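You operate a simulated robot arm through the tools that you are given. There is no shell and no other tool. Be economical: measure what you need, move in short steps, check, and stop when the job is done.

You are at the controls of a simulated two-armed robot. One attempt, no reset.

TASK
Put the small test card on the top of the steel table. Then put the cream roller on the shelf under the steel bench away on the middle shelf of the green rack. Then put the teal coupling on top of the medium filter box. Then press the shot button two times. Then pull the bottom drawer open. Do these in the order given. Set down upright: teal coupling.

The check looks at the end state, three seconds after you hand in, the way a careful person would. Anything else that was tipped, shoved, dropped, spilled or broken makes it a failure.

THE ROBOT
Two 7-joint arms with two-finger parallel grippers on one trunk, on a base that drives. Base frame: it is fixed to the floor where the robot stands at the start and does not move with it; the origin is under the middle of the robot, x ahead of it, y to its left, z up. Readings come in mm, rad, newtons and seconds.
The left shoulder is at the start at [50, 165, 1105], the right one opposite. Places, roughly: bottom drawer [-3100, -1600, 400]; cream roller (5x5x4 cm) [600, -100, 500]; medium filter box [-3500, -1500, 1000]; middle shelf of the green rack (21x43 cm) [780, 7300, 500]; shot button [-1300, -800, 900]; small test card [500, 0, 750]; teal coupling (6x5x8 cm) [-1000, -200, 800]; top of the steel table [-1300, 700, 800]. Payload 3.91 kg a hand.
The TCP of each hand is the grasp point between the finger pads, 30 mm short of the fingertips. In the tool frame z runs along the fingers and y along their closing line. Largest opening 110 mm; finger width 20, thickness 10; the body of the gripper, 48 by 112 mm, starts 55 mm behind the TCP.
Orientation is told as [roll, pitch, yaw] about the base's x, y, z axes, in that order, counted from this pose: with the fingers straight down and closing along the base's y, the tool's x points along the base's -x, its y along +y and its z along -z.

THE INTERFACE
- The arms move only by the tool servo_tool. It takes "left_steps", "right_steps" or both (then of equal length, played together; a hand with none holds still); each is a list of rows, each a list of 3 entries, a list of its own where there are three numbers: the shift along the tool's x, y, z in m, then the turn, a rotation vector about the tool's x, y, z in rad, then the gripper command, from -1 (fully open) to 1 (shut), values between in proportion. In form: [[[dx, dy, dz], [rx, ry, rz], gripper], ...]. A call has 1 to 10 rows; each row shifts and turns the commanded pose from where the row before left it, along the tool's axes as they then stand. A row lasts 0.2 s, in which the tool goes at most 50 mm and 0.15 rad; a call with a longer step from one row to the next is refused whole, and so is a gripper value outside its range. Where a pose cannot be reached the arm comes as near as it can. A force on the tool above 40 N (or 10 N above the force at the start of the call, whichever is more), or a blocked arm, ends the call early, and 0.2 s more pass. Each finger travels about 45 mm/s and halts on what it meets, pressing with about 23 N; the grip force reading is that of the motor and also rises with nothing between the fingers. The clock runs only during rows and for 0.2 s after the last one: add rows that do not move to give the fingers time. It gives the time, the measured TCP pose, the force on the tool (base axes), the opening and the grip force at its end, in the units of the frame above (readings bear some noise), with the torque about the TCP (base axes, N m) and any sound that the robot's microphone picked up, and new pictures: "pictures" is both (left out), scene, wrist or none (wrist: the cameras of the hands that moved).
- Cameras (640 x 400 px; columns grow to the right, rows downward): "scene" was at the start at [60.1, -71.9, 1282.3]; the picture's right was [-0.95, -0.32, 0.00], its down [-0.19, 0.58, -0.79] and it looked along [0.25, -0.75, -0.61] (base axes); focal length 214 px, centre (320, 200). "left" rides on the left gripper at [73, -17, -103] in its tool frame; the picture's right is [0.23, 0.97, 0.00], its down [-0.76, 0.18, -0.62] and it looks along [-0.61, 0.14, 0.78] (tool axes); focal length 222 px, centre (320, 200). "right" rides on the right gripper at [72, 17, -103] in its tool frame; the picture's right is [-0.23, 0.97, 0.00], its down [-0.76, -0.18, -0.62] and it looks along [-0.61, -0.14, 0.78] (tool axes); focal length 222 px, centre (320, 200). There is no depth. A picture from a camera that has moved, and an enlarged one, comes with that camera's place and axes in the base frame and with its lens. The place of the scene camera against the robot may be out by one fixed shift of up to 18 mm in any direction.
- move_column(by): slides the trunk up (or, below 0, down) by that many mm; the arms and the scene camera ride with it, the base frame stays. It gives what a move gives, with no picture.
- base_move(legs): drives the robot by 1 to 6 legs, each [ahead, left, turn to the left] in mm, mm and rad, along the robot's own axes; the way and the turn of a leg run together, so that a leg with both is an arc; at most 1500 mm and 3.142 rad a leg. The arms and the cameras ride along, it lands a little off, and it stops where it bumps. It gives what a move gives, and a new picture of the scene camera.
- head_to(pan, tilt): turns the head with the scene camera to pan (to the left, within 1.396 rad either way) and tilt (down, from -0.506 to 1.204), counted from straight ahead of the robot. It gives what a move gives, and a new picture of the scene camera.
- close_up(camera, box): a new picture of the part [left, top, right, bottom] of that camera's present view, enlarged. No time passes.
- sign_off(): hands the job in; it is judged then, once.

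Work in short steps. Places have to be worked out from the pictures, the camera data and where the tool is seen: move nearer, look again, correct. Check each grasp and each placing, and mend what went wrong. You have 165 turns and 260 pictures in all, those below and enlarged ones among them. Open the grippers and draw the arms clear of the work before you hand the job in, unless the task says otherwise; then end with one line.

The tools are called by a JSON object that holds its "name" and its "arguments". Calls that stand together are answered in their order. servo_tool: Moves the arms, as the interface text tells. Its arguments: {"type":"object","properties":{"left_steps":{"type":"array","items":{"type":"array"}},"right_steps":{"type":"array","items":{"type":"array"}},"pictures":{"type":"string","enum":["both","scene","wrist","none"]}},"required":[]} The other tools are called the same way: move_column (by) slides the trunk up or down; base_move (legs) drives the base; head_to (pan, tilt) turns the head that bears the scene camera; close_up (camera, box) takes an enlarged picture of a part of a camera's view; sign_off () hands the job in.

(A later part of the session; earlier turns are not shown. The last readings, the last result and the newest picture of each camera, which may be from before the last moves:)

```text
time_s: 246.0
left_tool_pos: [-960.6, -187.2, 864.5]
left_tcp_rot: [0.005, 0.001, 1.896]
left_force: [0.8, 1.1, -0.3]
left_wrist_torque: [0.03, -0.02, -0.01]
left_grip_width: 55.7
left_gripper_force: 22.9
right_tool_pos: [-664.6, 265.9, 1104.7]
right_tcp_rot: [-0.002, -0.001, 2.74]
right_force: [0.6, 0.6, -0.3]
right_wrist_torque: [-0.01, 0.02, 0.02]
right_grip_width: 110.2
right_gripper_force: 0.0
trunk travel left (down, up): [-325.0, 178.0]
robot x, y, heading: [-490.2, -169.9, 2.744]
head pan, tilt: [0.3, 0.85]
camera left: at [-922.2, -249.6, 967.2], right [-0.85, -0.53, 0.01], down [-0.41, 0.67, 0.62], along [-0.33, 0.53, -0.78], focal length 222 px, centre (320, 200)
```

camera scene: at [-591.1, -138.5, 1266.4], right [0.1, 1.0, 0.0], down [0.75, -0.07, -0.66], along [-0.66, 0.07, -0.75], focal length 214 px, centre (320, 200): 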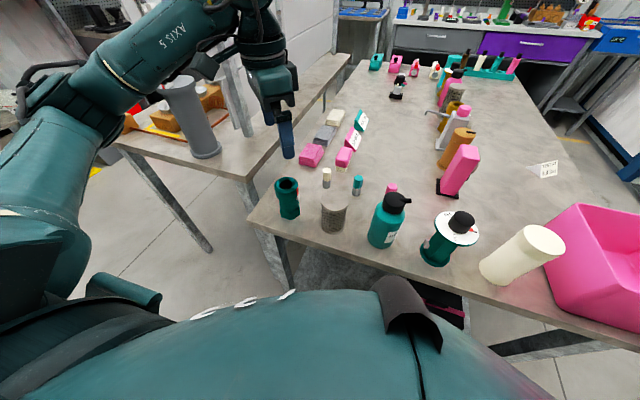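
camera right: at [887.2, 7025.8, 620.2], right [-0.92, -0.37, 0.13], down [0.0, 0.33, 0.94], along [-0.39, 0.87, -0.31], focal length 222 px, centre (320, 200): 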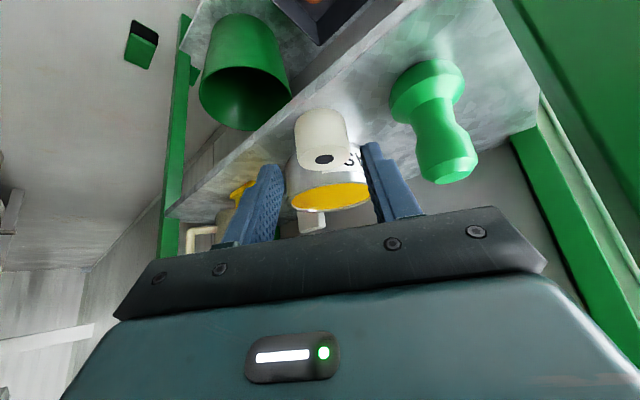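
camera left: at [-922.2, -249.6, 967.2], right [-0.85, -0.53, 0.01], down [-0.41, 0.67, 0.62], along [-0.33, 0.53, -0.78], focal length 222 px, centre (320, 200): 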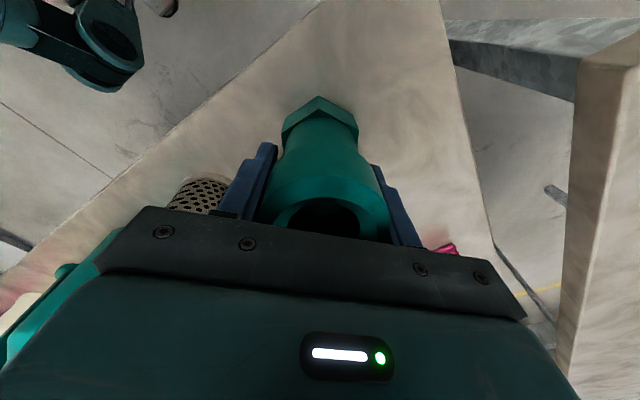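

Held at 55.7 mm. I lift 60 mm straight up and check.

{"name": "servo_tool", "arguments": {"left_steps": [[[0, 0, -0.01], [0, 0, 0], 0.6], [[0, 0, -0.02], [0, 0, 0], 0.6], [[0, 0, -0.03], [0, 0, 0], 0.6], [[0, 0, 0], [0, 0, 0], 0.6]]}}

```text
time_s: 247.0
left_tool_pos: [-960.9, -190.3, 921.8]
left_tcp_rot: [0.003, 0.001, 1.898]
left_force: [-0.6, 0.2, -3.5]
left_wrist_torque: [0.03, 0.01, 0.04]
left_grip_width: 55.3
left_gripper_force: 23.1
right_tool_pos: [-664.0, 267.0, 1103.6]
right_tcp_rot: [-0.002, 0.001, 2.738]
right_force: [-0.5, -0.2, 0.0]
right_wrist_torque: [0.0, -0.02, 0.01]
right_grip_width: 109.8
right_gripper_force: 0.2
trunk travel left (down, up): [-325.0, 178.0]
robot x, y, heading: [-489.3, -168.5, 2.735]
head pan, tilt: [0.3, 0.85]
camera scene: at [-591.5, -138.5, 1266.3], right [0.1, 1.0, 0.0], down [0.75, -0.07, -0.66], along [-0.66, 0.07, -0.75], focal length 214 px, centre (320, 200)
camera left: at [-921.4, -250.6, 1025.1], right [-0.85, -0.53, 0.0], down [-0.41, 0.67, 0.62], along [-0.33, 0.53, -0.78], focal length 222 px, centre (320, 200)
```

scene: 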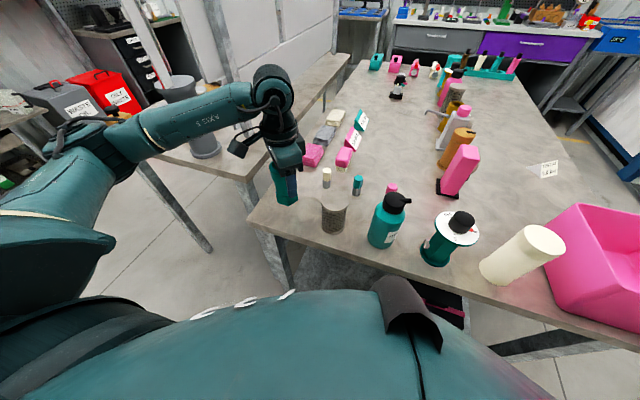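
left: 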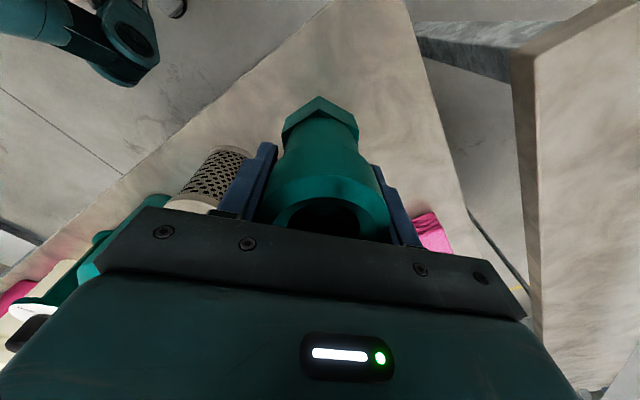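

Coupling is held securely. I raise it to about 1150 and draw it back, then back away from the table and look toward the west/south.

{"name": "servo_tool", "arguments": {"left_steps": [[[0, 0, -0.045], [0, 0, 0], 0.6], [[0, 0, -0.045], [0, 0, 0], 0.6], [[0, 0, -0.045], [0, 0, 0], 0.6], [[0, 0, -0.045], [0, 0, 0], 0.6], [[0.02, -0.011, -0.04], [0, 0, 0], 0.6], [[0.03, -0.016, -0.01], [0, 0, 0], 0.6], [[0.03, -0.016, 0], [0, 0, 0], 0.6], [[0.03, -0.016, 0], [0, 0, 0], 0.6], [[0, 0, 0], [0, 0, 0], 0.6]], "pictures": "none"}}

{"name": "base_move", "arguments": {"legs": [[-250, 0, 0], [0, 0, 0.6]]}}

{"name": "head_to", "arguments": {"pan": 0.1, "tilt": 0.3}}

```text
time_s: 249.0
left_tool_pos: [-868.8, -274.2, 1151.4]
left_tcp_rot: [0.006, 0.0, 1.898]
left_force: [-0.3, -0.4, -2.4]
left_wrist_torque: [0.0, -0.05, -0.02]
left_grip_width: 55.5
left_gripper_force: 23.2
right_tool_pos: [-664.9, 266.0, 1105.1]
right_tcp_rot: [-0.003, 0.0, 2.739]
right_force: [-0.1, -0.7, 0.3]
right_wrist_torque: [-0.01, 0.0, -0.04]
right_grip_width: 110.0
right_gripper_force: 0.1
trunk travel left (down, up): [-325.0, 178.0]
robot x, y, heading: [-489.5, -167.7, 2.743]
head pan, tilt: [0.3, 0.85]
```

```text
time_s: 252.5
left_tool_pos: [-517.1, -566.1, 1150.9]
left_tcp_rot: [0.007, 0.0, 2.498]
left_force: [-0.2, 0.7, -2.3]
left_wrist_torque: [0.0, 0.04, 0.02]
left_grip_width: 55.9
left_gripper_force: 22.8
right_tool_pos: [-651.8, -5.9, 1103.7]
right_tcp_rot: [-0.002, 0.0, -2.941]
right_force: [0.6, -0.1, 0.6]
right_wrist_torque: [0.02, -0.02, 0.04]
right_grip_width: 109.8
right_gripper_force: 0.0
trunk travel left (down, up): [-325.0, 178.0]
robot x, y, heading: [-265.0, -268.0, -2.935]
head pan, tilt: [0.3, 0.85]
camera scene: at [-356.0, -297.8, 1266.4], right [-0.48, 0.88, 0.0], down [0.66, 0.36, -0.66], along [-0.58, -0.32, -0.75], focal length 214 px, centre (320, 200)
```

scene: 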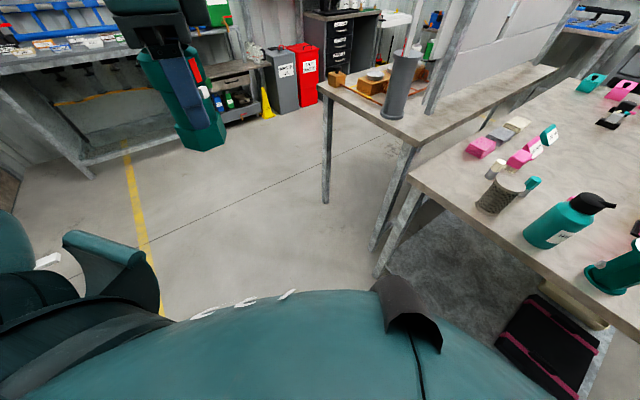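

```text
time_s: 253.4
left_tool_pos: [-514.8, -567.2, 1151.1]
left_tcp_rot: [0.007, 0.0, 2.5]
left_force: [0.2, -0.3, -3.2]
left_wrist_torque: [-0.03, 0.05, -0.03]
left_grip_width: 55.5
left_gripper_force: 22.6
right_tool_pos: [-651.9, -5.7, 1104.4]
right_tcp_rot: [-0.001, 0.0, -2.943]
right_force: [0.7, -0.4, 0.9]
right_wrist_torque: [0.02, -0.03, -0.03]
right_grip_width: 110.0
right_gripper_force: 0.1
trunk travel left (down, up): [-325.0, 178.0]
robot x, y, heading: [-264.0, -265.4, -2.943]
head pan, tilt: [0.099, 0.3]
camera scene: at [-376.6, -287.8, 1314.7], right [-0.3, 0.95, 0.0], down [0.28, 0.09, -0.95], along [-0.91, -0.28, -0.3], focal length 214 px, centre (320, 200)
```

scene: 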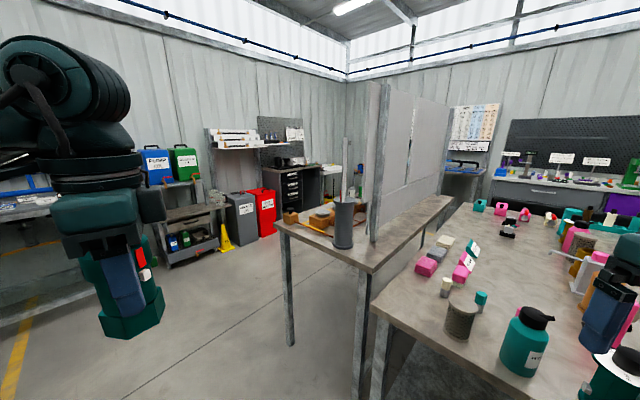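

The black drawer cabinet and a wooden fixture on the partition table match the listed places. Close-ups.

{"name": "close_up", "arguments": {"camera": "scene", "box": [200, 110, 360, 210]}}

{"name": "close_up", "arguments": {"camera": "scene", "box": [260, 180, 380, 260]}}

```text
4.00 times, centred on (280, 160) of scene
camera zoom: at [-376.6, -287.8, 1314.7], right [-0.3, 0.95, 0.0], down [0.28, 0.09, -0.95], along [-0.91, -0.28, -0.3], focal length 858 px, centre (480, 360)
```

zoom: 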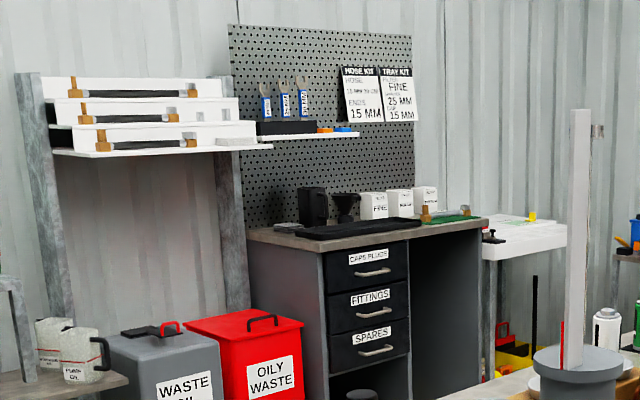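

```text
5.00 times, centred on (320, 220) of scene
camera zoom: at [-376.6, -287.8, 1314.7], right [-0.3, 0.95, 0.0], down [0.28, 0.09, -0.95], along [-0.91, -0.28, -0.3], focal length 1072 px, centre (320, 100)
```

zoom: 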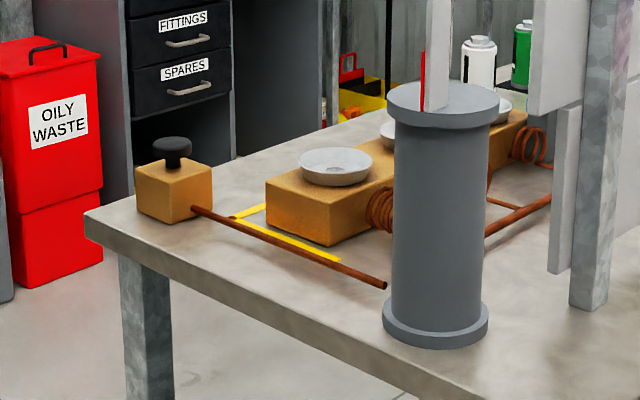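

The cabinet with CAPS/FITTINGS/SPARES drawers faces north; three labelled filter boxes stand on top. I drive around the partition table, turn to face the cabinet and slide over in front of it.

{"name": "base_move", "arguments": {"legs": [[637, 540, 0], [637, 540, 0], [0, 0, 0.98], [-25, -800, 0]]}}

{"name": "head_to", "arguments": {"pan": -0.7, "tilt": 0.3}}

```text
time_s: 268.2
left_tool_pos: [-1908.6, -1616.7, 1151.8]
left_tcp_rot: [0.005, 0.001, -2.808]
left_force: [0.2, -0.1, -4.1]
left_wrist_torque: [0.03, 0.0, 0.03]
left_grip_width: 55.6
left_gripper_force: 23.2
right_tool_pos: [-2449.6, -1416.5, 1105.8]
right_tcp_rot: [-0.001, -0.001, -1.965]
right_force: [0.0, -0.9, 0.0]
right_wrist_torque: [-0.03, -0.02, -0.01]
right_grip_width: 110.2
right_gripper_force: 0.1
trunk travel left (down, up): [-325.0, 178.0]
robot x, y, heading: [-2018.2, -1238.9, -1.961]
head pan, tilt: [0.099, 0.3]
camera scene: at [-2052.5, -1344.4, 1314.7], right [-0.96, 0.29, 0.0], down [0.09, 0.28, -0.96], along [-0.27, -0.91, -0.3], focal length 214 px, centre (320, 200)
```

scene: 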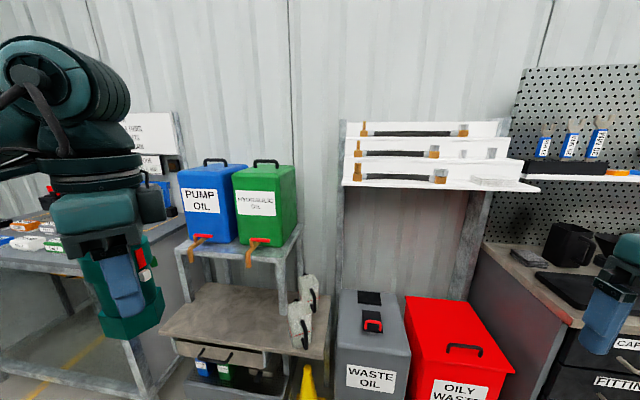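

```text
time_s: 269.4
left_tool_pos: [-1909.5, -1616.3, 1150.3]
left_tcp_rot: [0.007, -0.001, -2.808]
left_force: [-0.5, -0.2, -4.5]
left_wrist_torque: [0.01, -0.02, 0.0]
left_grip_width: 55.6
left_gripper_force: 23.3
right_tool_pos: [-2451.0, -1416.2, 1105.4]
right_tcp_rot: [-0.002, 0.001, -1.963]
right_force: [-0.2, 0.0, 0.1]
right_wrist_torque: [0.03, 0.02, -0.01]
right_grip_width: 110.1
right_gripper_force: 0.1
trunk travel left (down, up): [-325.0, 178.0]
robot x, y, heading: [-2015.9, -1238.5, -1.958]
head pan, tilt: [-0.7, 0.3]
camera scene: at [-2108.2, -1298.2, 1314.8], right [-0.46, 0.89, 0.0], down [0.26, 0.14, -0.96], along [-0.85, -0.44, -0.3], focal length 214 px, centre (320, 200)
```

scene: 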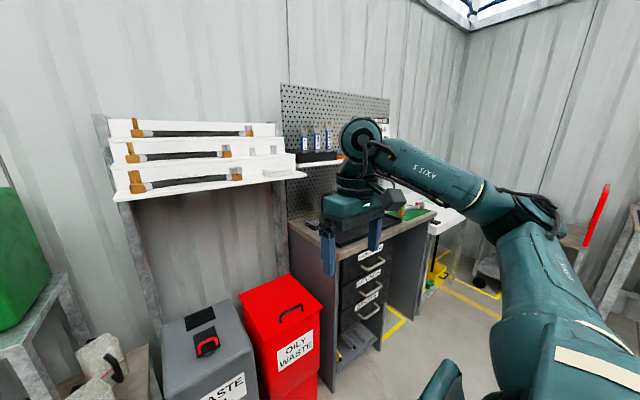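

I slide 950 mm further right and look straight at the cabinet.

{"name": "base_move", "arguments": {"legs": [[0, -950, 0]]}}

{"name": "head_to", "arguments": {"pan": 0.0, "tilt": 0.45}}

```text
time_s: 274.4
left_tool_pos: [-2788.9, -1259.9, 1152.1]
left_tcp_rot: [0.006, 0.0, -2.788]
left_force: [-0.2, -0.5, -3.1]
left_wrist_torque: [0.0, 0.05, 0.0]
left_grip_width: 55.7
left_gripper_force: 23.0
right_tool_pos: [-3334.8, -1070.3, 1104.6]
right_tcp_rot: [-0.002, 0.0, -1.944]
right_force: [0.1, -0.5, 0.7]
right_wrist_torque: [0.0, -0.01, 0.02]
right_grip_width: 110.1
right_gripper_force: 0.1
trunk travel left (down, up): [-325.0, 178.0]
robot x, y, heading: [-2904.3, -883.1, -1.941]
head pan, tilt: [-0.7, 0.3]
camera scene: at [-2995.1, -944.5, 1314.7], right [-0.48, 0.88, 0.0], down [0.26, 0.14, -0.96], along [-0.84, -0.46, -0.3], focal length 214 px, centre (320, 200)
```

scene: 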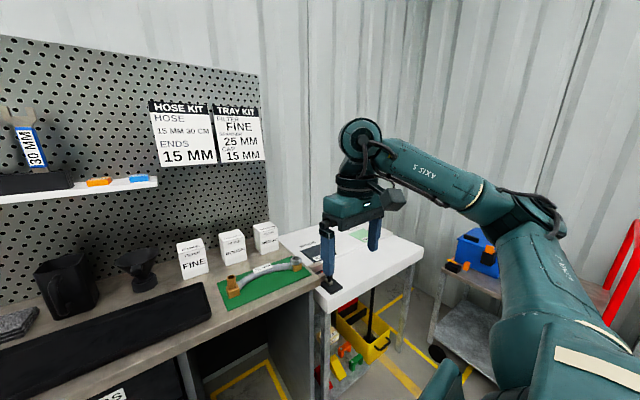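

```text
time_s: 275.4
left_tool_pos: [-2788.6, -1259.8, 1151.0]
left_tcp_rot: [0.006, -0.001, -2.786]
left_force: [1.1, -0.1, -3.2]
left_wrist_torque: [0.0, 0.01, 0.02]
left_grip_width: 55.7
left_gripper_force: 22.9
right_tool_pos: [-3334.6, -1069.8, 1105.5]
right_tcp_rot: [-0.003, 0.0, -1.944]
right_force: [-0.5, 0.9, 0.2]
right_wrist_torque: [-0.05, -0.01, -0.01]
right_grip_width: 110.0
right_gripper_force: 0.0
trunk travel left (down, up): [-325.0, 178.0]
robot x, y, heading: [-2907.1, -881.2, -1.939]
head pan, tilt: [0.0, 0.45]
camera scene: at [-2946.3, -985.4, 1300.8], right [-0.93, 0.36, 0.0], down [0.16, 0.41, -0.9], along [-0.33, -0.84, -0.44], focal length 214 px, centre (320, 200)
```

scene: 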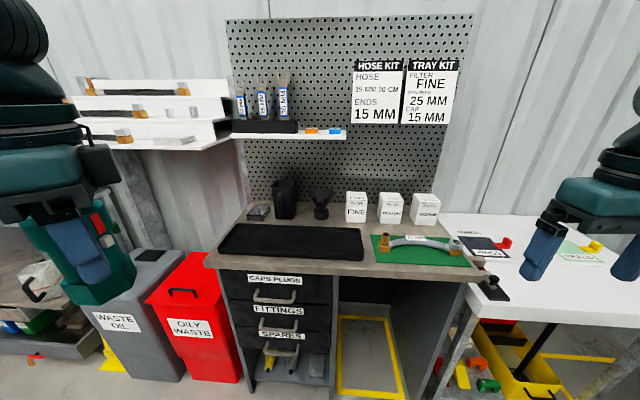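

{"name": "close_up", "arguments": {"camera": "scene", "box": [330, 180, 490, 280]}}

{"name": "close_up", "arguments": {"camera": "scene", "box": [200, 250, 360, 390]}}

```text
4.00 times, centred on (410, 230) of scene
camera zoom: at [-2946.3, -985.4, 1300.8], right [-0.93, 0.36, 0.0], down [0.16, 0.41, -0.9], along [-0.33, -0.84, -0.44], focal length 858 px, centre (-40, 80)
```

zoom: 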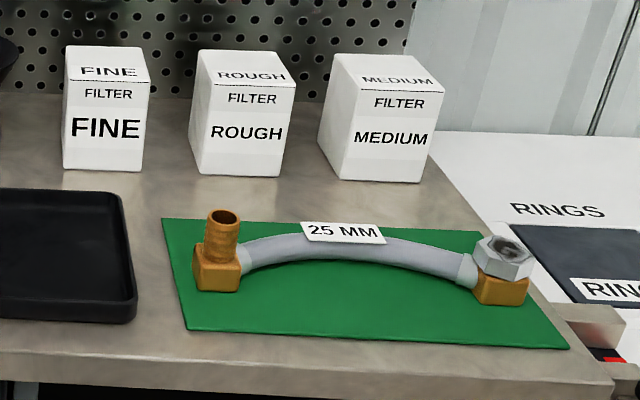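

```text
2.86 times, centred on (280, 320) of scene
camera zoom: at [-2946.3, -985.4, 1300.8], right [-0.93, 0.36, 0.0], down [0.16, 0.41, -0.9], along [-0.33, -0.84, -0.44], focal length 613 px, centre (434, -143)
```

zoom: 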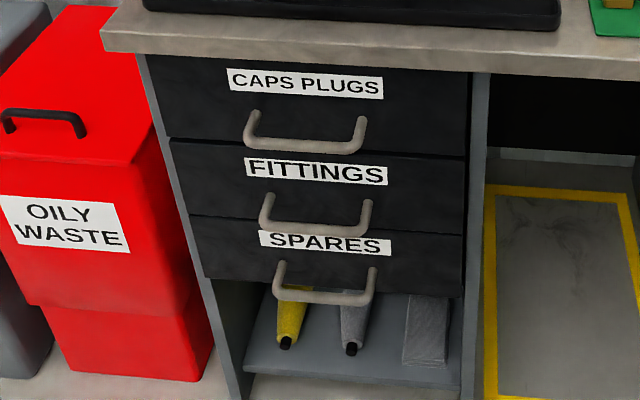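

MEDIUM is the rightmost box, top about z 940 near (-3610,-1537), behind the white side table. I turn right about 0.8 rad and come nearer so that it lies ahead-left for the left hand.

{"name": "base_move", "arguments": {"legs": [[0, 0, -0.8], [240, 45, 0]]}}

{"name": "head_to", "arguments": {"pan": 0.35, "tilt": 0.55}}

```text
time_s: 279.4
left_tool_pos: [-3307.3, -1362.6, 1150.7]
left_tcp_rot: [0.004, -0.002, 2.687]
left_force: [0.7, -0.4, -3.7]
left_wrist_torque: [0.0, -0.01, 0.0]
left_grip_width: 55.4
left_gripper_force: 22.3
right_tool_pos: [-3545.5, -837.5, 1104.9]
right_tcp_rot: [-0.002, 0.001, -2.753]
right_force: [-0.6, -0.6, -0.1]
right_wrist_torque: [0.03, -0.06, 0.01]
right_grip_width: 110.2
right_gripper_force: 0.1
trunk travel left (down, up): [-325.0, 178.0]
robot x, y, heading: [-3113.9, -1017.5, -2.752]
head pan, tilt: [0.0, 0.45]
camera scene: at [-3223.6, -1054.6, 1300.7], right [-0.38, 0.92, 0.0], down [0.4, 0.17, -0.9], along [-0.83, -0.34, -0.44], focal length 214 px, centre (320, 200)
```

scene: 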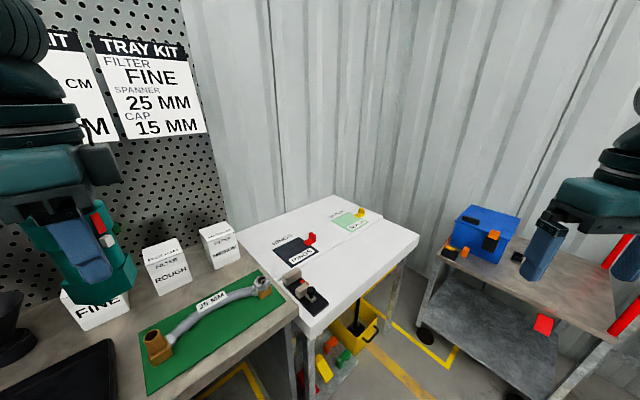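

```text
time_s: 280.2
left_tool_pos: [-3305.2, -1363.1, 1151.2]
left_tcp_rot: [0.007, -0.002, 2.688]
left_force: [-0.6, 1.3, -3.7]
left_wrist_torque: [0.01, 0.04, -0.04]
left_grip_width: 55.6
left_gripper_force: 22.9
right_tool_pos: [-3545.3, -837.0, 1104.7]
right_tcp_rot: [-0.002, 0.0, -2.755]
right_force: [-0.4, 0.3, 0.2]
right_wrist_torque: [-0.05, 0.01, 0.0]
right_grip_width: 110.1
right_gripper_force: 0.1
trunk travel left (down, up): [-325.0, 178.0]
robot x, y, heading: [-3122.2, -1021.6, -2.749]
head pan, tilt: [0.351, 0.55]
camera scene: at [-3204.5, -1079.9, 1291.8], right [-0.67, 0.74, 0.0], down [0.39, 0.35, -0.85], along [-0.63, -0.58, -0.52], focal length 214 px, centre (320, 200)
```

scene: 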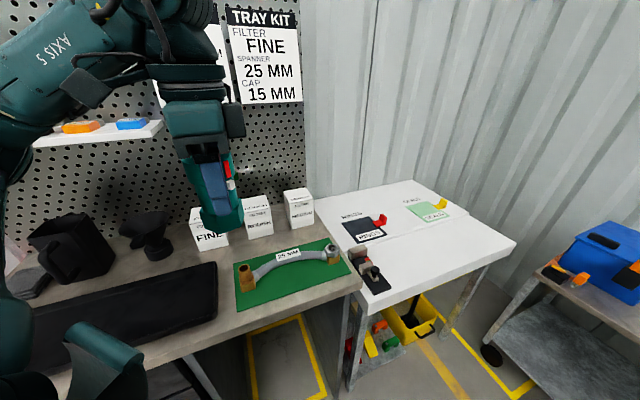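

Box top is about (-3611,-1546,942), ~720 mm from my axis. I raise the trunk 80 mm for reach and extend the left hand over the boxes (coupling well above them).

{"name": "move_column", "arguments": {"by": 80}}

{"name": "servo_tool", "arguments": {"left_steps": [[[-0.024, 0.037, 0.01], [0, 0, 0], 0.6], [[-0.024, 0.037, 0.01], [0, 0, 0], 0.6], [[-0.024, 0.037, 0.01], [0, 0, 0], 0.6], [[-0.024, 0.037, 0.01], [0, 0, 0], 0.6], [[-0.024, 0.037, 0.01], [0, 0, 0], 0.6], [[-0.024, 0.037, 0.01], [0, 0, 0], 0.6], [[0, 0, 0], [0, 0, 0], 0.6]]}}

```text
time_s: 281.4
left_tool_pos: [-3306.0, -1362.1, 1231.7]
left_tcp_rot: [0.006, 0.0, 2.687]
left_force: [-1.0, 0.3, -3.3]
left_wrist_torque: [-0.03, -0.01, 0.02]
left_grip_width: 55.5
left_gripper_force: 22.9
right_tool_pos: [-3546.9, -837.2, 1184.7]
right_tcp_rot: [-0.001, 0.0, -2.755]
right_force: [0.5, -0.2, 0.5]
right_wrist_torque: [0.0, -0.04, 0.01]
right_grip_width: 109.9
right_gripper_force: 0.0
trunk travel left (down, up): [-405.0, 98.0]
robot x, y, heading: [-3114.5, -1017.6, -2.753]
head pan, tilt: [0.351, 0.55]
```

```text
time_s: 283.0
left_tool_pos: [-3470.8, -1382.0, 1154.3]
left_tcp_rot: [0.005, 0.0, 2.691]
left_force: [0.4, -0.6, -3.7]
left_wrist_torque: [0.03, 0.01, 0.0]
left_grip_width: 55.8
left_gripper_force: 23.5
left hand out of reach, approached as far as the arm can: row 3, 4, 5, 6
right_tool_pos: [-3546.3, -836.9, 1183.7]
right_tcp_rot: [-0.002, 0.0, -2.755]
right_force: [-0.4, -0.9, -0.1]
right_wrist_torque: [0.0, -0.01, -0.02]
right_grip_width: 110.0
right_gripper_force: 0.0
trunk travel left (down, up): [-405.0, 98.0]
robot x, y, heading: [-3108.8, -1017.9, -2.752]
head pan, tilt: [0.351, 0.55]
camera scene: at [-3204.5, -1080.0, 1371.8], right [-0.68, 0.74, 0.0], down [0.39, 0.35, -0.85], along [-0.63, -0.58, -0.52], focal length 214 px, centre (320, 200)
camera left: at [-3398.5, -1396.0, 1257.7], right [-0.22, -0.98, 0.01], down [-0.76, 0.18, 0.62], along [-0.61, 0.13, -0.78], focal length 222 px, centre (320, 200)
```

scene: 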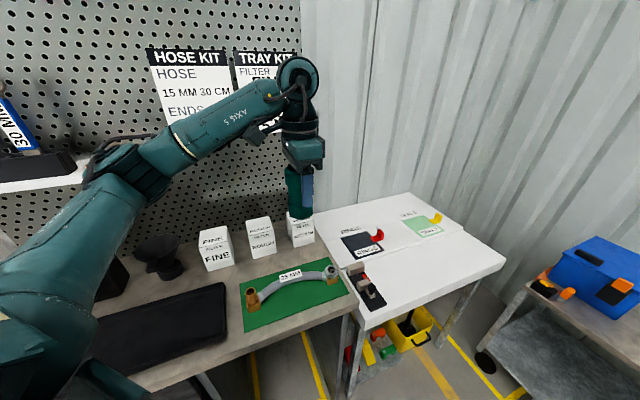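
left: 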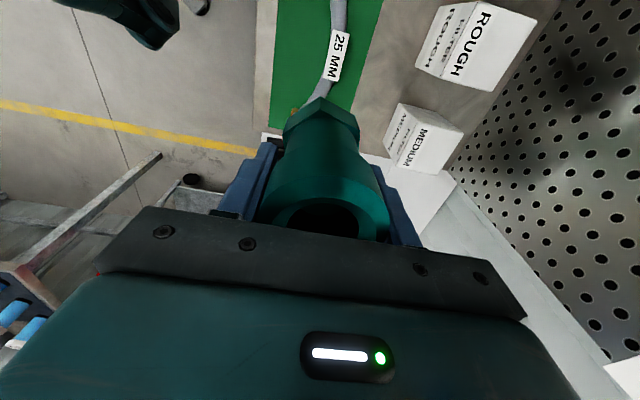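

The wrist yaw seems to limit the reach, so I turn the hand back by 0.6 rad (toward neutral) and then extend lower.

{"name": "servo_tool", "arguments": {"left_steps": [[[0, 0, 0], [0, 0, -0.15], 0.6], [[0, 0, 0], [0, 0, -0.15], 0.6], [[0, 0, 0], [0, 0, -0.15], 0.6], [[0, 0, 0], [0, 0, -0.15], 0.6], [[0, 0, 0.02], [0, 0, 0], 0.6], [[0, 0, 0.02], [0, 0, 0], 0.6], [[0, 0, 0], [0, 0, 0], 0.6]], "pictures": "none"}}

```text
time_s: 284.6
left_tool_pos: [-3470.7, -1382.6, 1115.3]
left_tcp_rot: [0.005, -0.001, -2.997]
left_force: [-0.5, 0.2, -3.5]
left_wrist_torque: [-0.01, 0.0, -0.01]
left_grip_width: 55.8
left_gripper_force: 23.4
right_tool_pos: [-3545.4, -836.0, 1184.5]
right_tcp_rot: [-0.002, 0.0, -2.754]
right_force: [-1.2, -0.6, -0.3]
right_wrist_torque: [-0.02, 0.0, 0.01]
right_grip_width: 110.0
right_gripper_force: 0.1
trunk travel left (down, up): [-405.0, 98.0]
robot x, y, heading: [-3115.6, -1020.4, -2.751]
head pan, tilt: [0.351, 0.55]
```

{"name": "servo_tool", "arguments": {"left_steps": [[[-0.03, 0.028, 0.0], [0, 0, 0], 0.6], [[-0.03, 0.028, 0.0], [0, 0, 0], 0.6], [[-0.03, 0.028, 0], [0, 0, 0], 0.6], [[-0.03, 0.028, 0], [0, 0, 0], 0.6], [[-0.03, 0.028, 0], [0, 0, 0], 0.6], [[0, 0, 0], [0, 0, 0], 0.6]]}}

```text
time_s: 286.0
left_tool_pos: [-3568.7, -1500.8, 1115.8]
left_tcp_rot: [0.005, -0.002, -2.997]
left_force: [-0.1, 0.6, -2.9]
left_wrist_torque: [-0.03, 0.0, 0.0]
left_grip_width: 55.4
left_gripper_force: 23.7
left hand out of reach, approached as far as the arm can: row 4, 5
right_tool_pos: [-3545.7, -836.8, 1184.9]
right_tcp_rot: [-0.001, -0.001, -2.755]
right_force: [-0.3, 0.2, -0.1]
right_wrist_torque: [-0.02, 0.02, -0.01]
right_grip_width: 110.2
right_gripper_force: 0.1
trunk travel left (down, up): [-405.0, 98.0]
robot x, y, heading: [-3111.4, -1017.4, -2.748]
head pan, tilt: [0.351, 0.55]
camera scene: at [-3204.6, -1080.0, 1371.7], right [-0.68, 0.74, 0.0], down [0.39, 0.35, -0.85], along [-0.63, -0.58, -0.52], focal length 214 px, centre (320, 200)
camera left: at [-3499.7, -1472.9, 1218.1], right [0.37, -0.93, 0.0], down [-0.73, -0.28, 0.63], along [-0.58, -0.23, -0.78], focal length 222 px, centre (320, 200)
```

scene: 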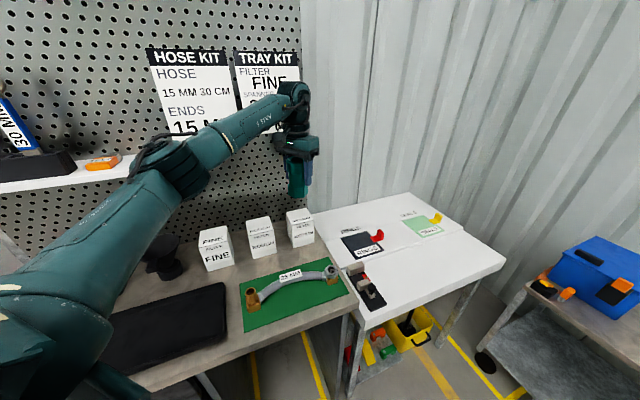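
left: 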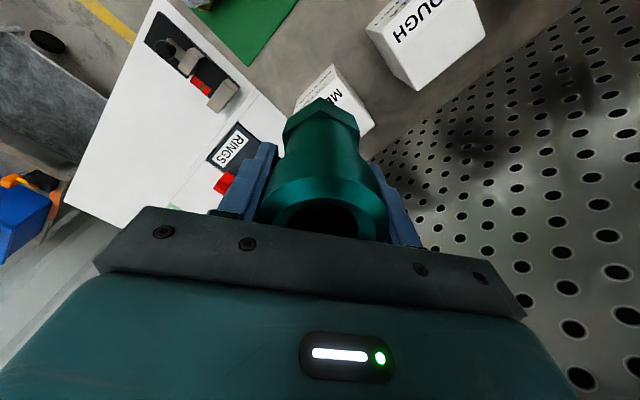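

Nearly there. Zoom on the box under the coupling.

{"name": "close_up", "arguments": {"camera": "left", "box": [260, 20, 420, 150]}}

{"name": "close_up", "arguments": {"camera": "scene", "box": [180, 70, 360, 290]}}

```text
3.08 times, centred on (340, 85) of left
camera zoom: at [-3499.7, -1472.9, 1218.1], right [0.37, -0.93, 0.0], down [-0.73, -0.28, 0.63], along [-0.58, -0.23, -0.78], focal length 684 px, centre (258, 554)
```

zoom: 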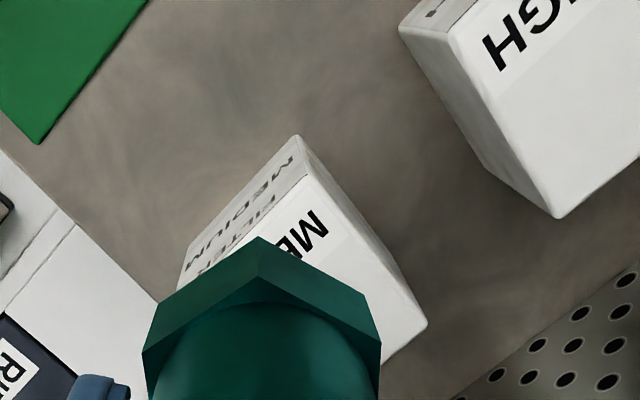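

```text
1.82 times, centred on (270, 180) of scene
camera zoom: at [-3204.6, -1080.0, 1371.7], right [-0.68, 0.74, 0.0], down [0.39, 0.35, -0.85], along [-0.63, -0.58, -0.52], focal length 390 px, centre (411, 236)
```

zoom: 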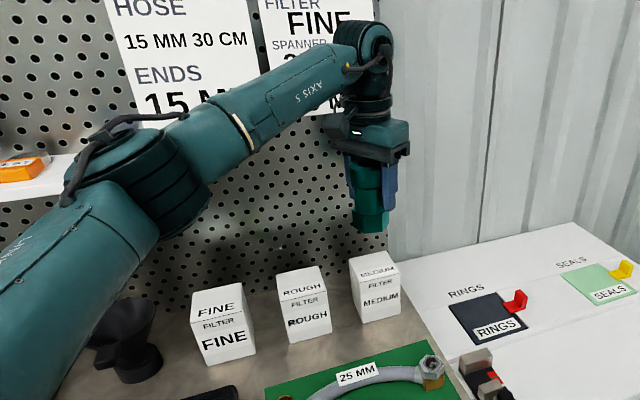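

Box top centre is at about (-3592,-1524). I lower 50 mm, then shift the last 33 mm over it.

{"name": "servo_tool", "arguments": {"left_steps": [[[0, 0, 0.025], [0, 0, 0], 0.6], [[0, 0, 0.025], [0, 0, 0], 0.6], [[-0.013, 0.01, 0], [0, 0, 0], 0.6], [[-0.013, 0.01, 0], [0, 0, 0], 0.6], [[0, 0, 0], [0, 0, 0], 0.6]]}}

{"name": "close_up", "arguments": {"camera": "left", "box": [240, 20, 440, 150]}}

{"name": "close_up", "arguments": {"camera": "scene", "box": [230, 110, 370, 260]}}

```text
time_s: 287.2
left_tool_pos: [-3572.4, -1505.8, 1064.8]
left_tcp_rot: [0.004, -0.002, -2.996]
left_force: [-0.2, 0.0, -3.0]
left_wrist_torque: [-0.02, 0.06, -0.02]
left_grip_width: 55.6
left_gripper_force: 23.0
left hand out of reach, approached as far as the arm can: row 3, 4
right_tool_pos: [-3545.1, -835.5, 1184.6]
right_tcp_rot: [-0.003, -0.001, -2.752]
right_force: [0.3, 0.0, 0.0]
right_wrist_torque: [0.0, 0.03, 0.01]
right_grip_width: 110.0
right_gripper_force: 0.1
trunk travel left (down, up): [-405.0, 98.0]
robot x, y, heading: [-3116.6, -1020.6, -2.749]
head pan, tilt: [0.351, 0.55]
camera scene: at [-3204.6, -1080.0, 1371.7], right [-0.68, 0.74, 0.0], down [0.39, 0.35, -0.85], along [-0.63, -0.58, -0.52], focal length 214 px, centre (320, 200)
camera left: at [-3504.3, -1477.3, 1167.4], right [0.37, -0.93, 0.0], down [-0.73, -0.28, 0.63], along [-0.58, -0.23, -0.78], focal length 222 px, centre (320, 200)
```

scene: 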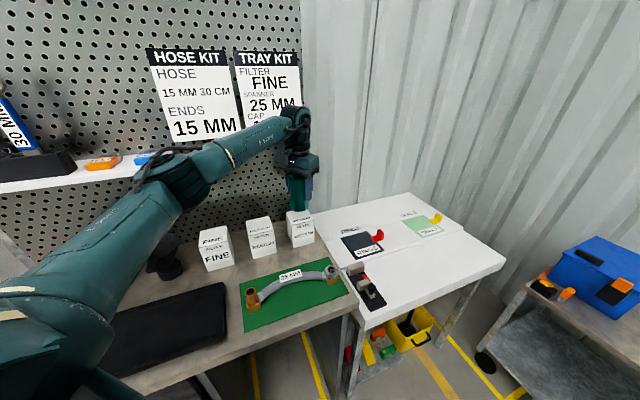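
left: 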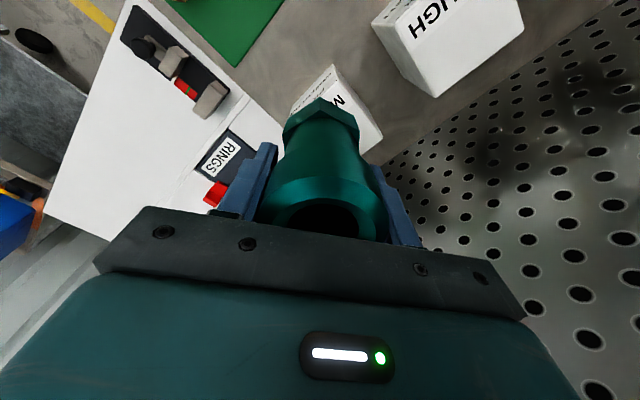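

```text
3.08 times, centred on (340, 85) of left
camera zoom: at [-3504.3, -1477.3, 1167.4], right [0.37, -0.93, 0.0], down [-0.73, -0.28, 0.63], along [-0.58, -0.23, -0.78], focal length 684 px, centre (258, 554)
```

zoom: 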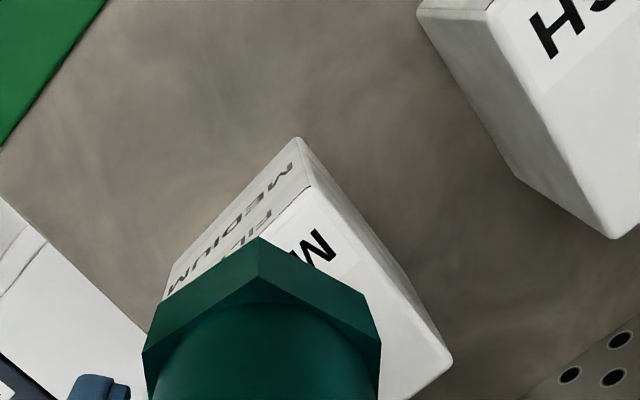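

```text
2.67 times, centred on (300, 185) of scene
camera zoom: at [-3204.6, -1080.0, 1371.7], right [-0.68, 0.74, 0.0], down [0.39, 0.35, -0.85], along [-0.63, -0.58, -0.52], focal length 572 px, centre (373, 240)
```

zoom: 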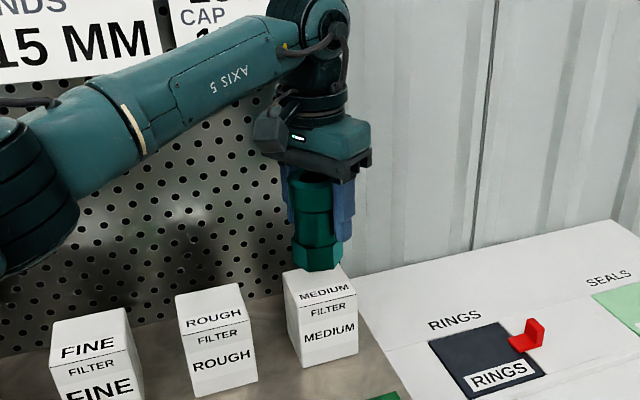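

The arm is at its limit; the remaining ~27 mm I make with the base.

{"name": "base_move", "arguments": {"legs": [[27, 11, 0]]}}

{"name": "close_up", "arguments": {"camera": "left", "box": [240, 20, 440, 150]}}

```text
time_s: 288.0
left_tool_pos: [-3593.6, -1526.6, 1064.4]
left_tcp_rot: [0.004, -0.001, -2.997]
left_force: [-0.6, -0.8, -3.4]
left_wrist_torque: [0.01, -0.02, -0.02]
left_grip_width: 55.5
left_gripper_force: 23.3
right_tool_pos: [-3566.4, -856.9, 1184.3]
right_tcp_rot: [-0.003, 0.0, -2.756]
right_force: [-0.6, -0.9, 0.0]
right_wrist_torque: [0.04, 0.0, 0.04]
right_grip_width: 110.0
right_gripper_force: 0.0
trunk travel left (down, up): [-405.0, 98.0]
robot x, y, heading: [-3137.9, -1038.9, -2.752]
head pan, tilt: [0.351, 0.55]
camera scene: at [-3225.9, -1101.2, 1371.6], right [-0.68, 0.74, 0.0], down [0.39, 0.35, -0.85], along [-0.63, -0.58, -0.52], focal length 214 px, centre (320, 200)
```

scene: 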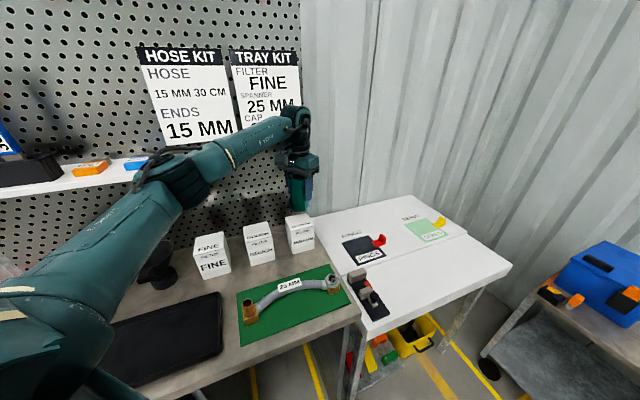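

```text
3.08 times, centred on (340, 85) of left
camera zoom: at [-3525.5, -1498.3, 1166.8], right [0.37, -0.93, 0.0], down [-0.73, -0.28, 0.63], along [-0.58, -0.23, -0.78], focal length 684 px, centre (258, 554)
```

zoom: 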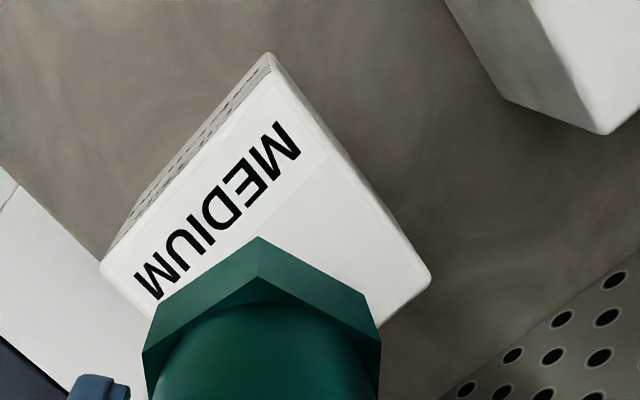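

Now centred within about 8 mm; I correct 6 mm and lower 42 mm.

{"name": "servo_tool", "arguments": {"left_steps": [[[0.006, 0, 0.01], [0, 0, 0], 0.6], [[0, 0, 0.016], [0, 0, 0], 0.6], [[0, 0, 0.016], [0, 0, 0], 0.6], [[0, 0, 0], [0, 0, 0], 0.6]], "pictures": "wrist"}}

{"name": "close_up", "arguments": {"camera": "scene", "box": [230, 130, 370, 270]}}

```text
time_s: 289.0
left_tool_pos: [-3587.0, -1525.3, 1022.3]
left_tcp_rot: [0.004, -0.003, -2.998]
left_force: [-0.3, 0.8, -3.3]
left_wrist_torque: [0.01, 0.01, 0.01]
left_grip_width: 55.7
left_gripper_force: 22.8
right_tool_pos: [-3566.8, -856.5, 1185.2]
right_tcp_rot: [-0.002, 0.001, -2.754]
right_force: [-1.1, -0.4, 0.0]
right_wrist_torque: [0.01, -0.01, 0.02]
right_grip_width: 109.9
right_gripper_force: 0.1
trunk travel left (down, up): [-405.0, 98.0]
robot x, y, heading: [-3137.2, -1034.8, -2.749]
head pan, tilt: [0.351, 0.55]
camera left: at [-3518.5, -1496.3, 1125.2], right [0.37, -0.93, 0.0], down [-0.73, -0.28, 0.63], along [-0.58, -0.23, -0.78], focal length 222 px, centre (320, 200)
```

left: 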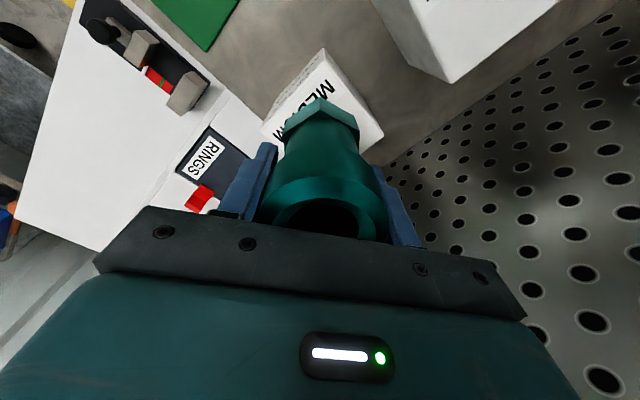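

```text
2.86 times, centred on (300, 200) of scene
camera zoom: at [-3224.9, -1100.3, 1371.8], right [-0.68, 0.74, 0.0], down [0.39, 0.35, -0.85], along [-0.63, -0.58, -0.52], focal length 613 px, centre (377, 200)
```

zoom: 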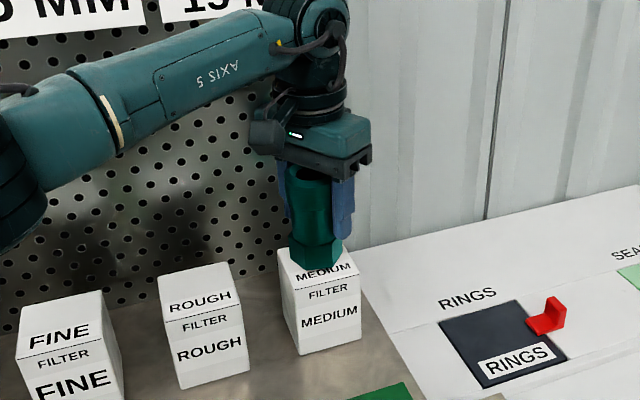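

Lowering the last bit in small steps.

{"name": "servo_tool", "arguments": {"left_steps": [[[0, 0, 0.006], [0, 0, 0], 0.6], [[0, 0, 0.004], [0, 0, 0], 0.6], [[0, 0, 0], [0, 0, 0], 0.6]], "pictures": "none"}}

{"name": "servo_tool", "arguments": {"left_steps": [[[0, 0, 0.002], [0, 0, 0], 0.6], [[0, 0, 0.002], [0, 0, 0], 0.6], [[0, 0, 0], [0, 0, 0], 0.6]], "pictures": "none"}}

```text
time_s: 289.8
left_tool_pos: [-3586.9, -1525.8, 1014.7]
left_tcp_rot: [0.005, -0.005, -2.998]
left_force: [0.3, -0.7, 5.2]
left_wrist_torque: [0.13, -0.09, -0.01]
left_grip_width: 55.9
left_gripper_force: 22.9
right_tool_pos: [-3564.7, -855.7, 1185.1]
right_tcp_rot: [0.001, -0.002, -2.754]
right_force: [-0.2, 0.4, 0.3]
right_wrist_torque: [0.01, 0.01, 0.0]
right_grip_width: 110.0
right_gripper_force: 0.1
trunk travel left (down, up): [-405.0, 98.0]
robot x, y, heading: [-3138.6, -1041.2, -2.756]
head pan, tilt: [0.351, 0.55]
```

```text
time_s: 290.6
left_tool_pos: [-3588.1, -1524.3, 1010.7]
left_tcp_rot: [0.007, -0.005, -2.996]
left_force: [-1.5, -2.0, 16.2]
left_wrist_torque: [0.25, -0.01, -0.02]
left_grip_width: 56.2
left_gripper_force: 22.9
right_tool_pos: [-3565.0, -856.6, 1184.6]
right_tcp_rot: [0.0, 0.0, -2.756]
right_force: [0.5, 0.8, -0.7]
right_wrist_torque: [0.01, 0.02, -0.01]
right_grip_width: 109.8
right_gripper_force: 0.1
trunk travel left (down, up): [-405.0, 98.0]
robot x, y, heading: [-3132.6, -1039.3, -2.75]
head pan, tilt: [0.351, 0.55]
```

Contact is made (about 16 N up). I ease off 4 mm and look before releasing.

{"name": "servo_tool", "arguments": {"left_steps": [[[0, 0, -0.004], [0, 0, 0], 0.6], [[0, 0, 0], [0, 0, 0], 0.6]], "pictures": "wrist"}}

{"name": "close_up", "arguments": {"camera": "scene", "box": [250, 150, 350, 260]}}

```text
time_s: 291.2
left_tool_pos: [-3586.8, -1526.1, 1011.1]
left_tcp_rot: [0.005, 0.0, -2.997]
left_force: [-0.7, -0.5, 1.1]
left_wrist_torque: [0.0, 0.23, -0.04]
left_grip_width: 55.6
left_gripper_force: 22.7
right_tool_pos: [-3566.6, -856.8, 1185.0]
right_tcp_rot: [-0.001, -0.002, -2.755]
right_force: [0.0, -0.4, -1.2]
right_wrist_torque: [0.0, 0.04, -0.02]
right_grip_width: 109.9
right_gripper_force: 0.1
trunk travel left (down, up): [-405.0, 98.0]
robot x, y, heading: [-3135.3, -1038.3, -2.755]
head pan, tilt: [0.351, 0.55]
camera left: at [-3519.0, -1496.6, 1114.2], right [0.36, -0.93, 0.0], down [-0.73, -0.28, 0.62], along [-0.58, -0.23, -0.78], focal length 222 px, centre (320, 200)
```

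left: 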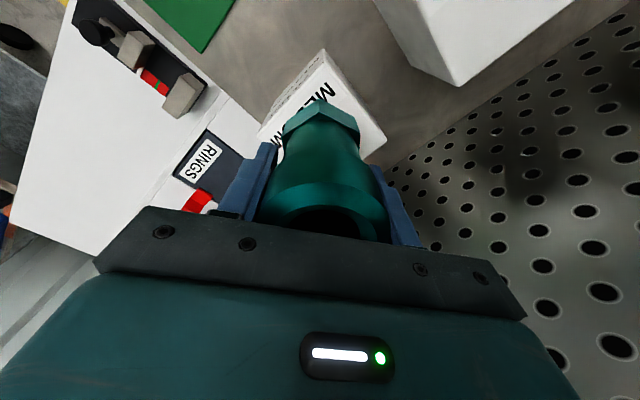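

```text
3.64 times, centred on (300, 205) of scene
camera zoom: at [-3224.7, -1099.9, 1371.6], right [-0.68, 0.74, 0.0], down [0.39, 0.35, -0.85], along [-0.63, -0.58, -0.52], focal length 780 px, centre (393, 182)
```

zoom: 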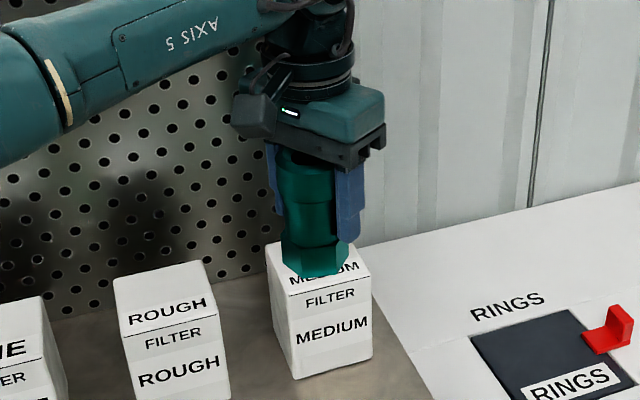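

It sits square on the MEDIUM box. I open gradually and lift straight up.

{"name": "servo_tool", "arguments": {"left_steps": [[[0, 0, 0], [0, 0, 0], 0.0], [[0, 0, 0], [0, 0, 0], -0.15], [[0, 0, 0], [0, 0, 0], -0.4], [[0, 0, 0], [0, 0, 0], -0.6], [[0, 0, 0], [0, 0, 0], -0.8], [[0, 0, -0.02], [0, 0, 0], -0.8], [[0, 0, -0.03], [0, 0, 0], -0.8], [[0, 0, -0.03], [0, 0, 0], -0.8], [[0, 0, -0.03], [0, 0, 0], -0.8], [[0, 0, 0], [0, 0, 0], -0.8]]}}

```text
time_s: 293.4
left_tool_pos: [-3588.0, -1525.2, 1113.9]
left_tcp_rot: [0.004, -0.004, -2.996]
left_force: [-0.4, 0.6, 0.2]
left_wrist_torque: [-0.01, 0.0, 0.0]
left_grip_width: 99.2
left_gripper_force: 0.0
left hand out of reach, approached as far as the arm can: row 9
right_tool_pos: [-3567.0, -856.6, 1184.6]
right_tcp_rot: [-0.001, -0.002, -2.755]
right_force: [-0.4, -0.4, -0.6]
right_wrist_torque: [-0.01, -0.01, 0.0]
right_grip_width: 110.2
right_gripper_force: 0.0
trunk travel left (down, up): [-405.0, 98.0]
robot x, y, heading: [-3134.1, -1037.0, -2.752]
head pan, tilt: [0.351, 0.55]
camera scene: at [-3224.7, -1100.1, 1371.8], right [-0.68, 0.74, 0.0], down [0.39, 0.35, -0.85], along [-0.63, -0.58, -0.52], focal length 214 px, centre (320, 200)
camera left: at [-3518.6, -1496.1, 1216.6], right [0.37, -0.93, 0.0], down [-0.73, -0.28, 0.63], along [-0.58, -0.23, -0.78], focal length 222 px, centre (320, 200)
```

scene: 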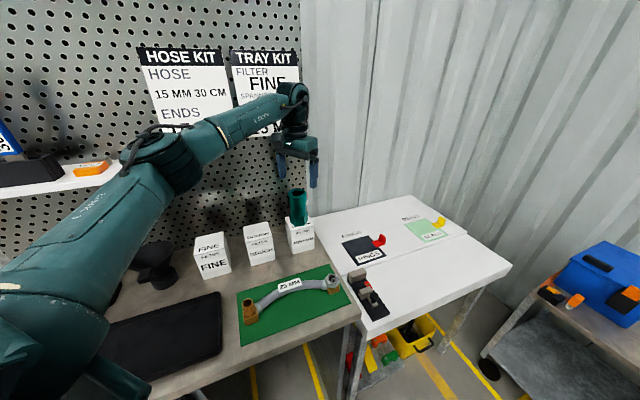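
left: 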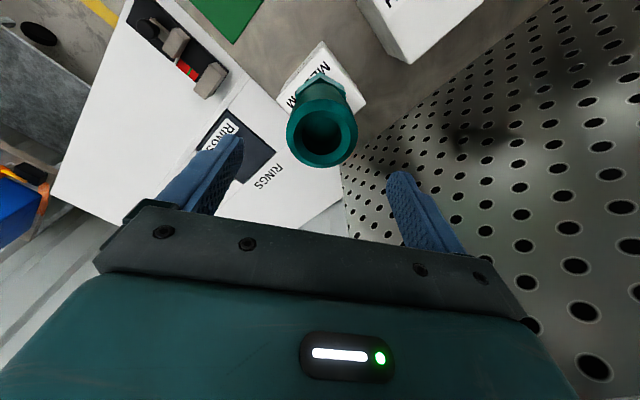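

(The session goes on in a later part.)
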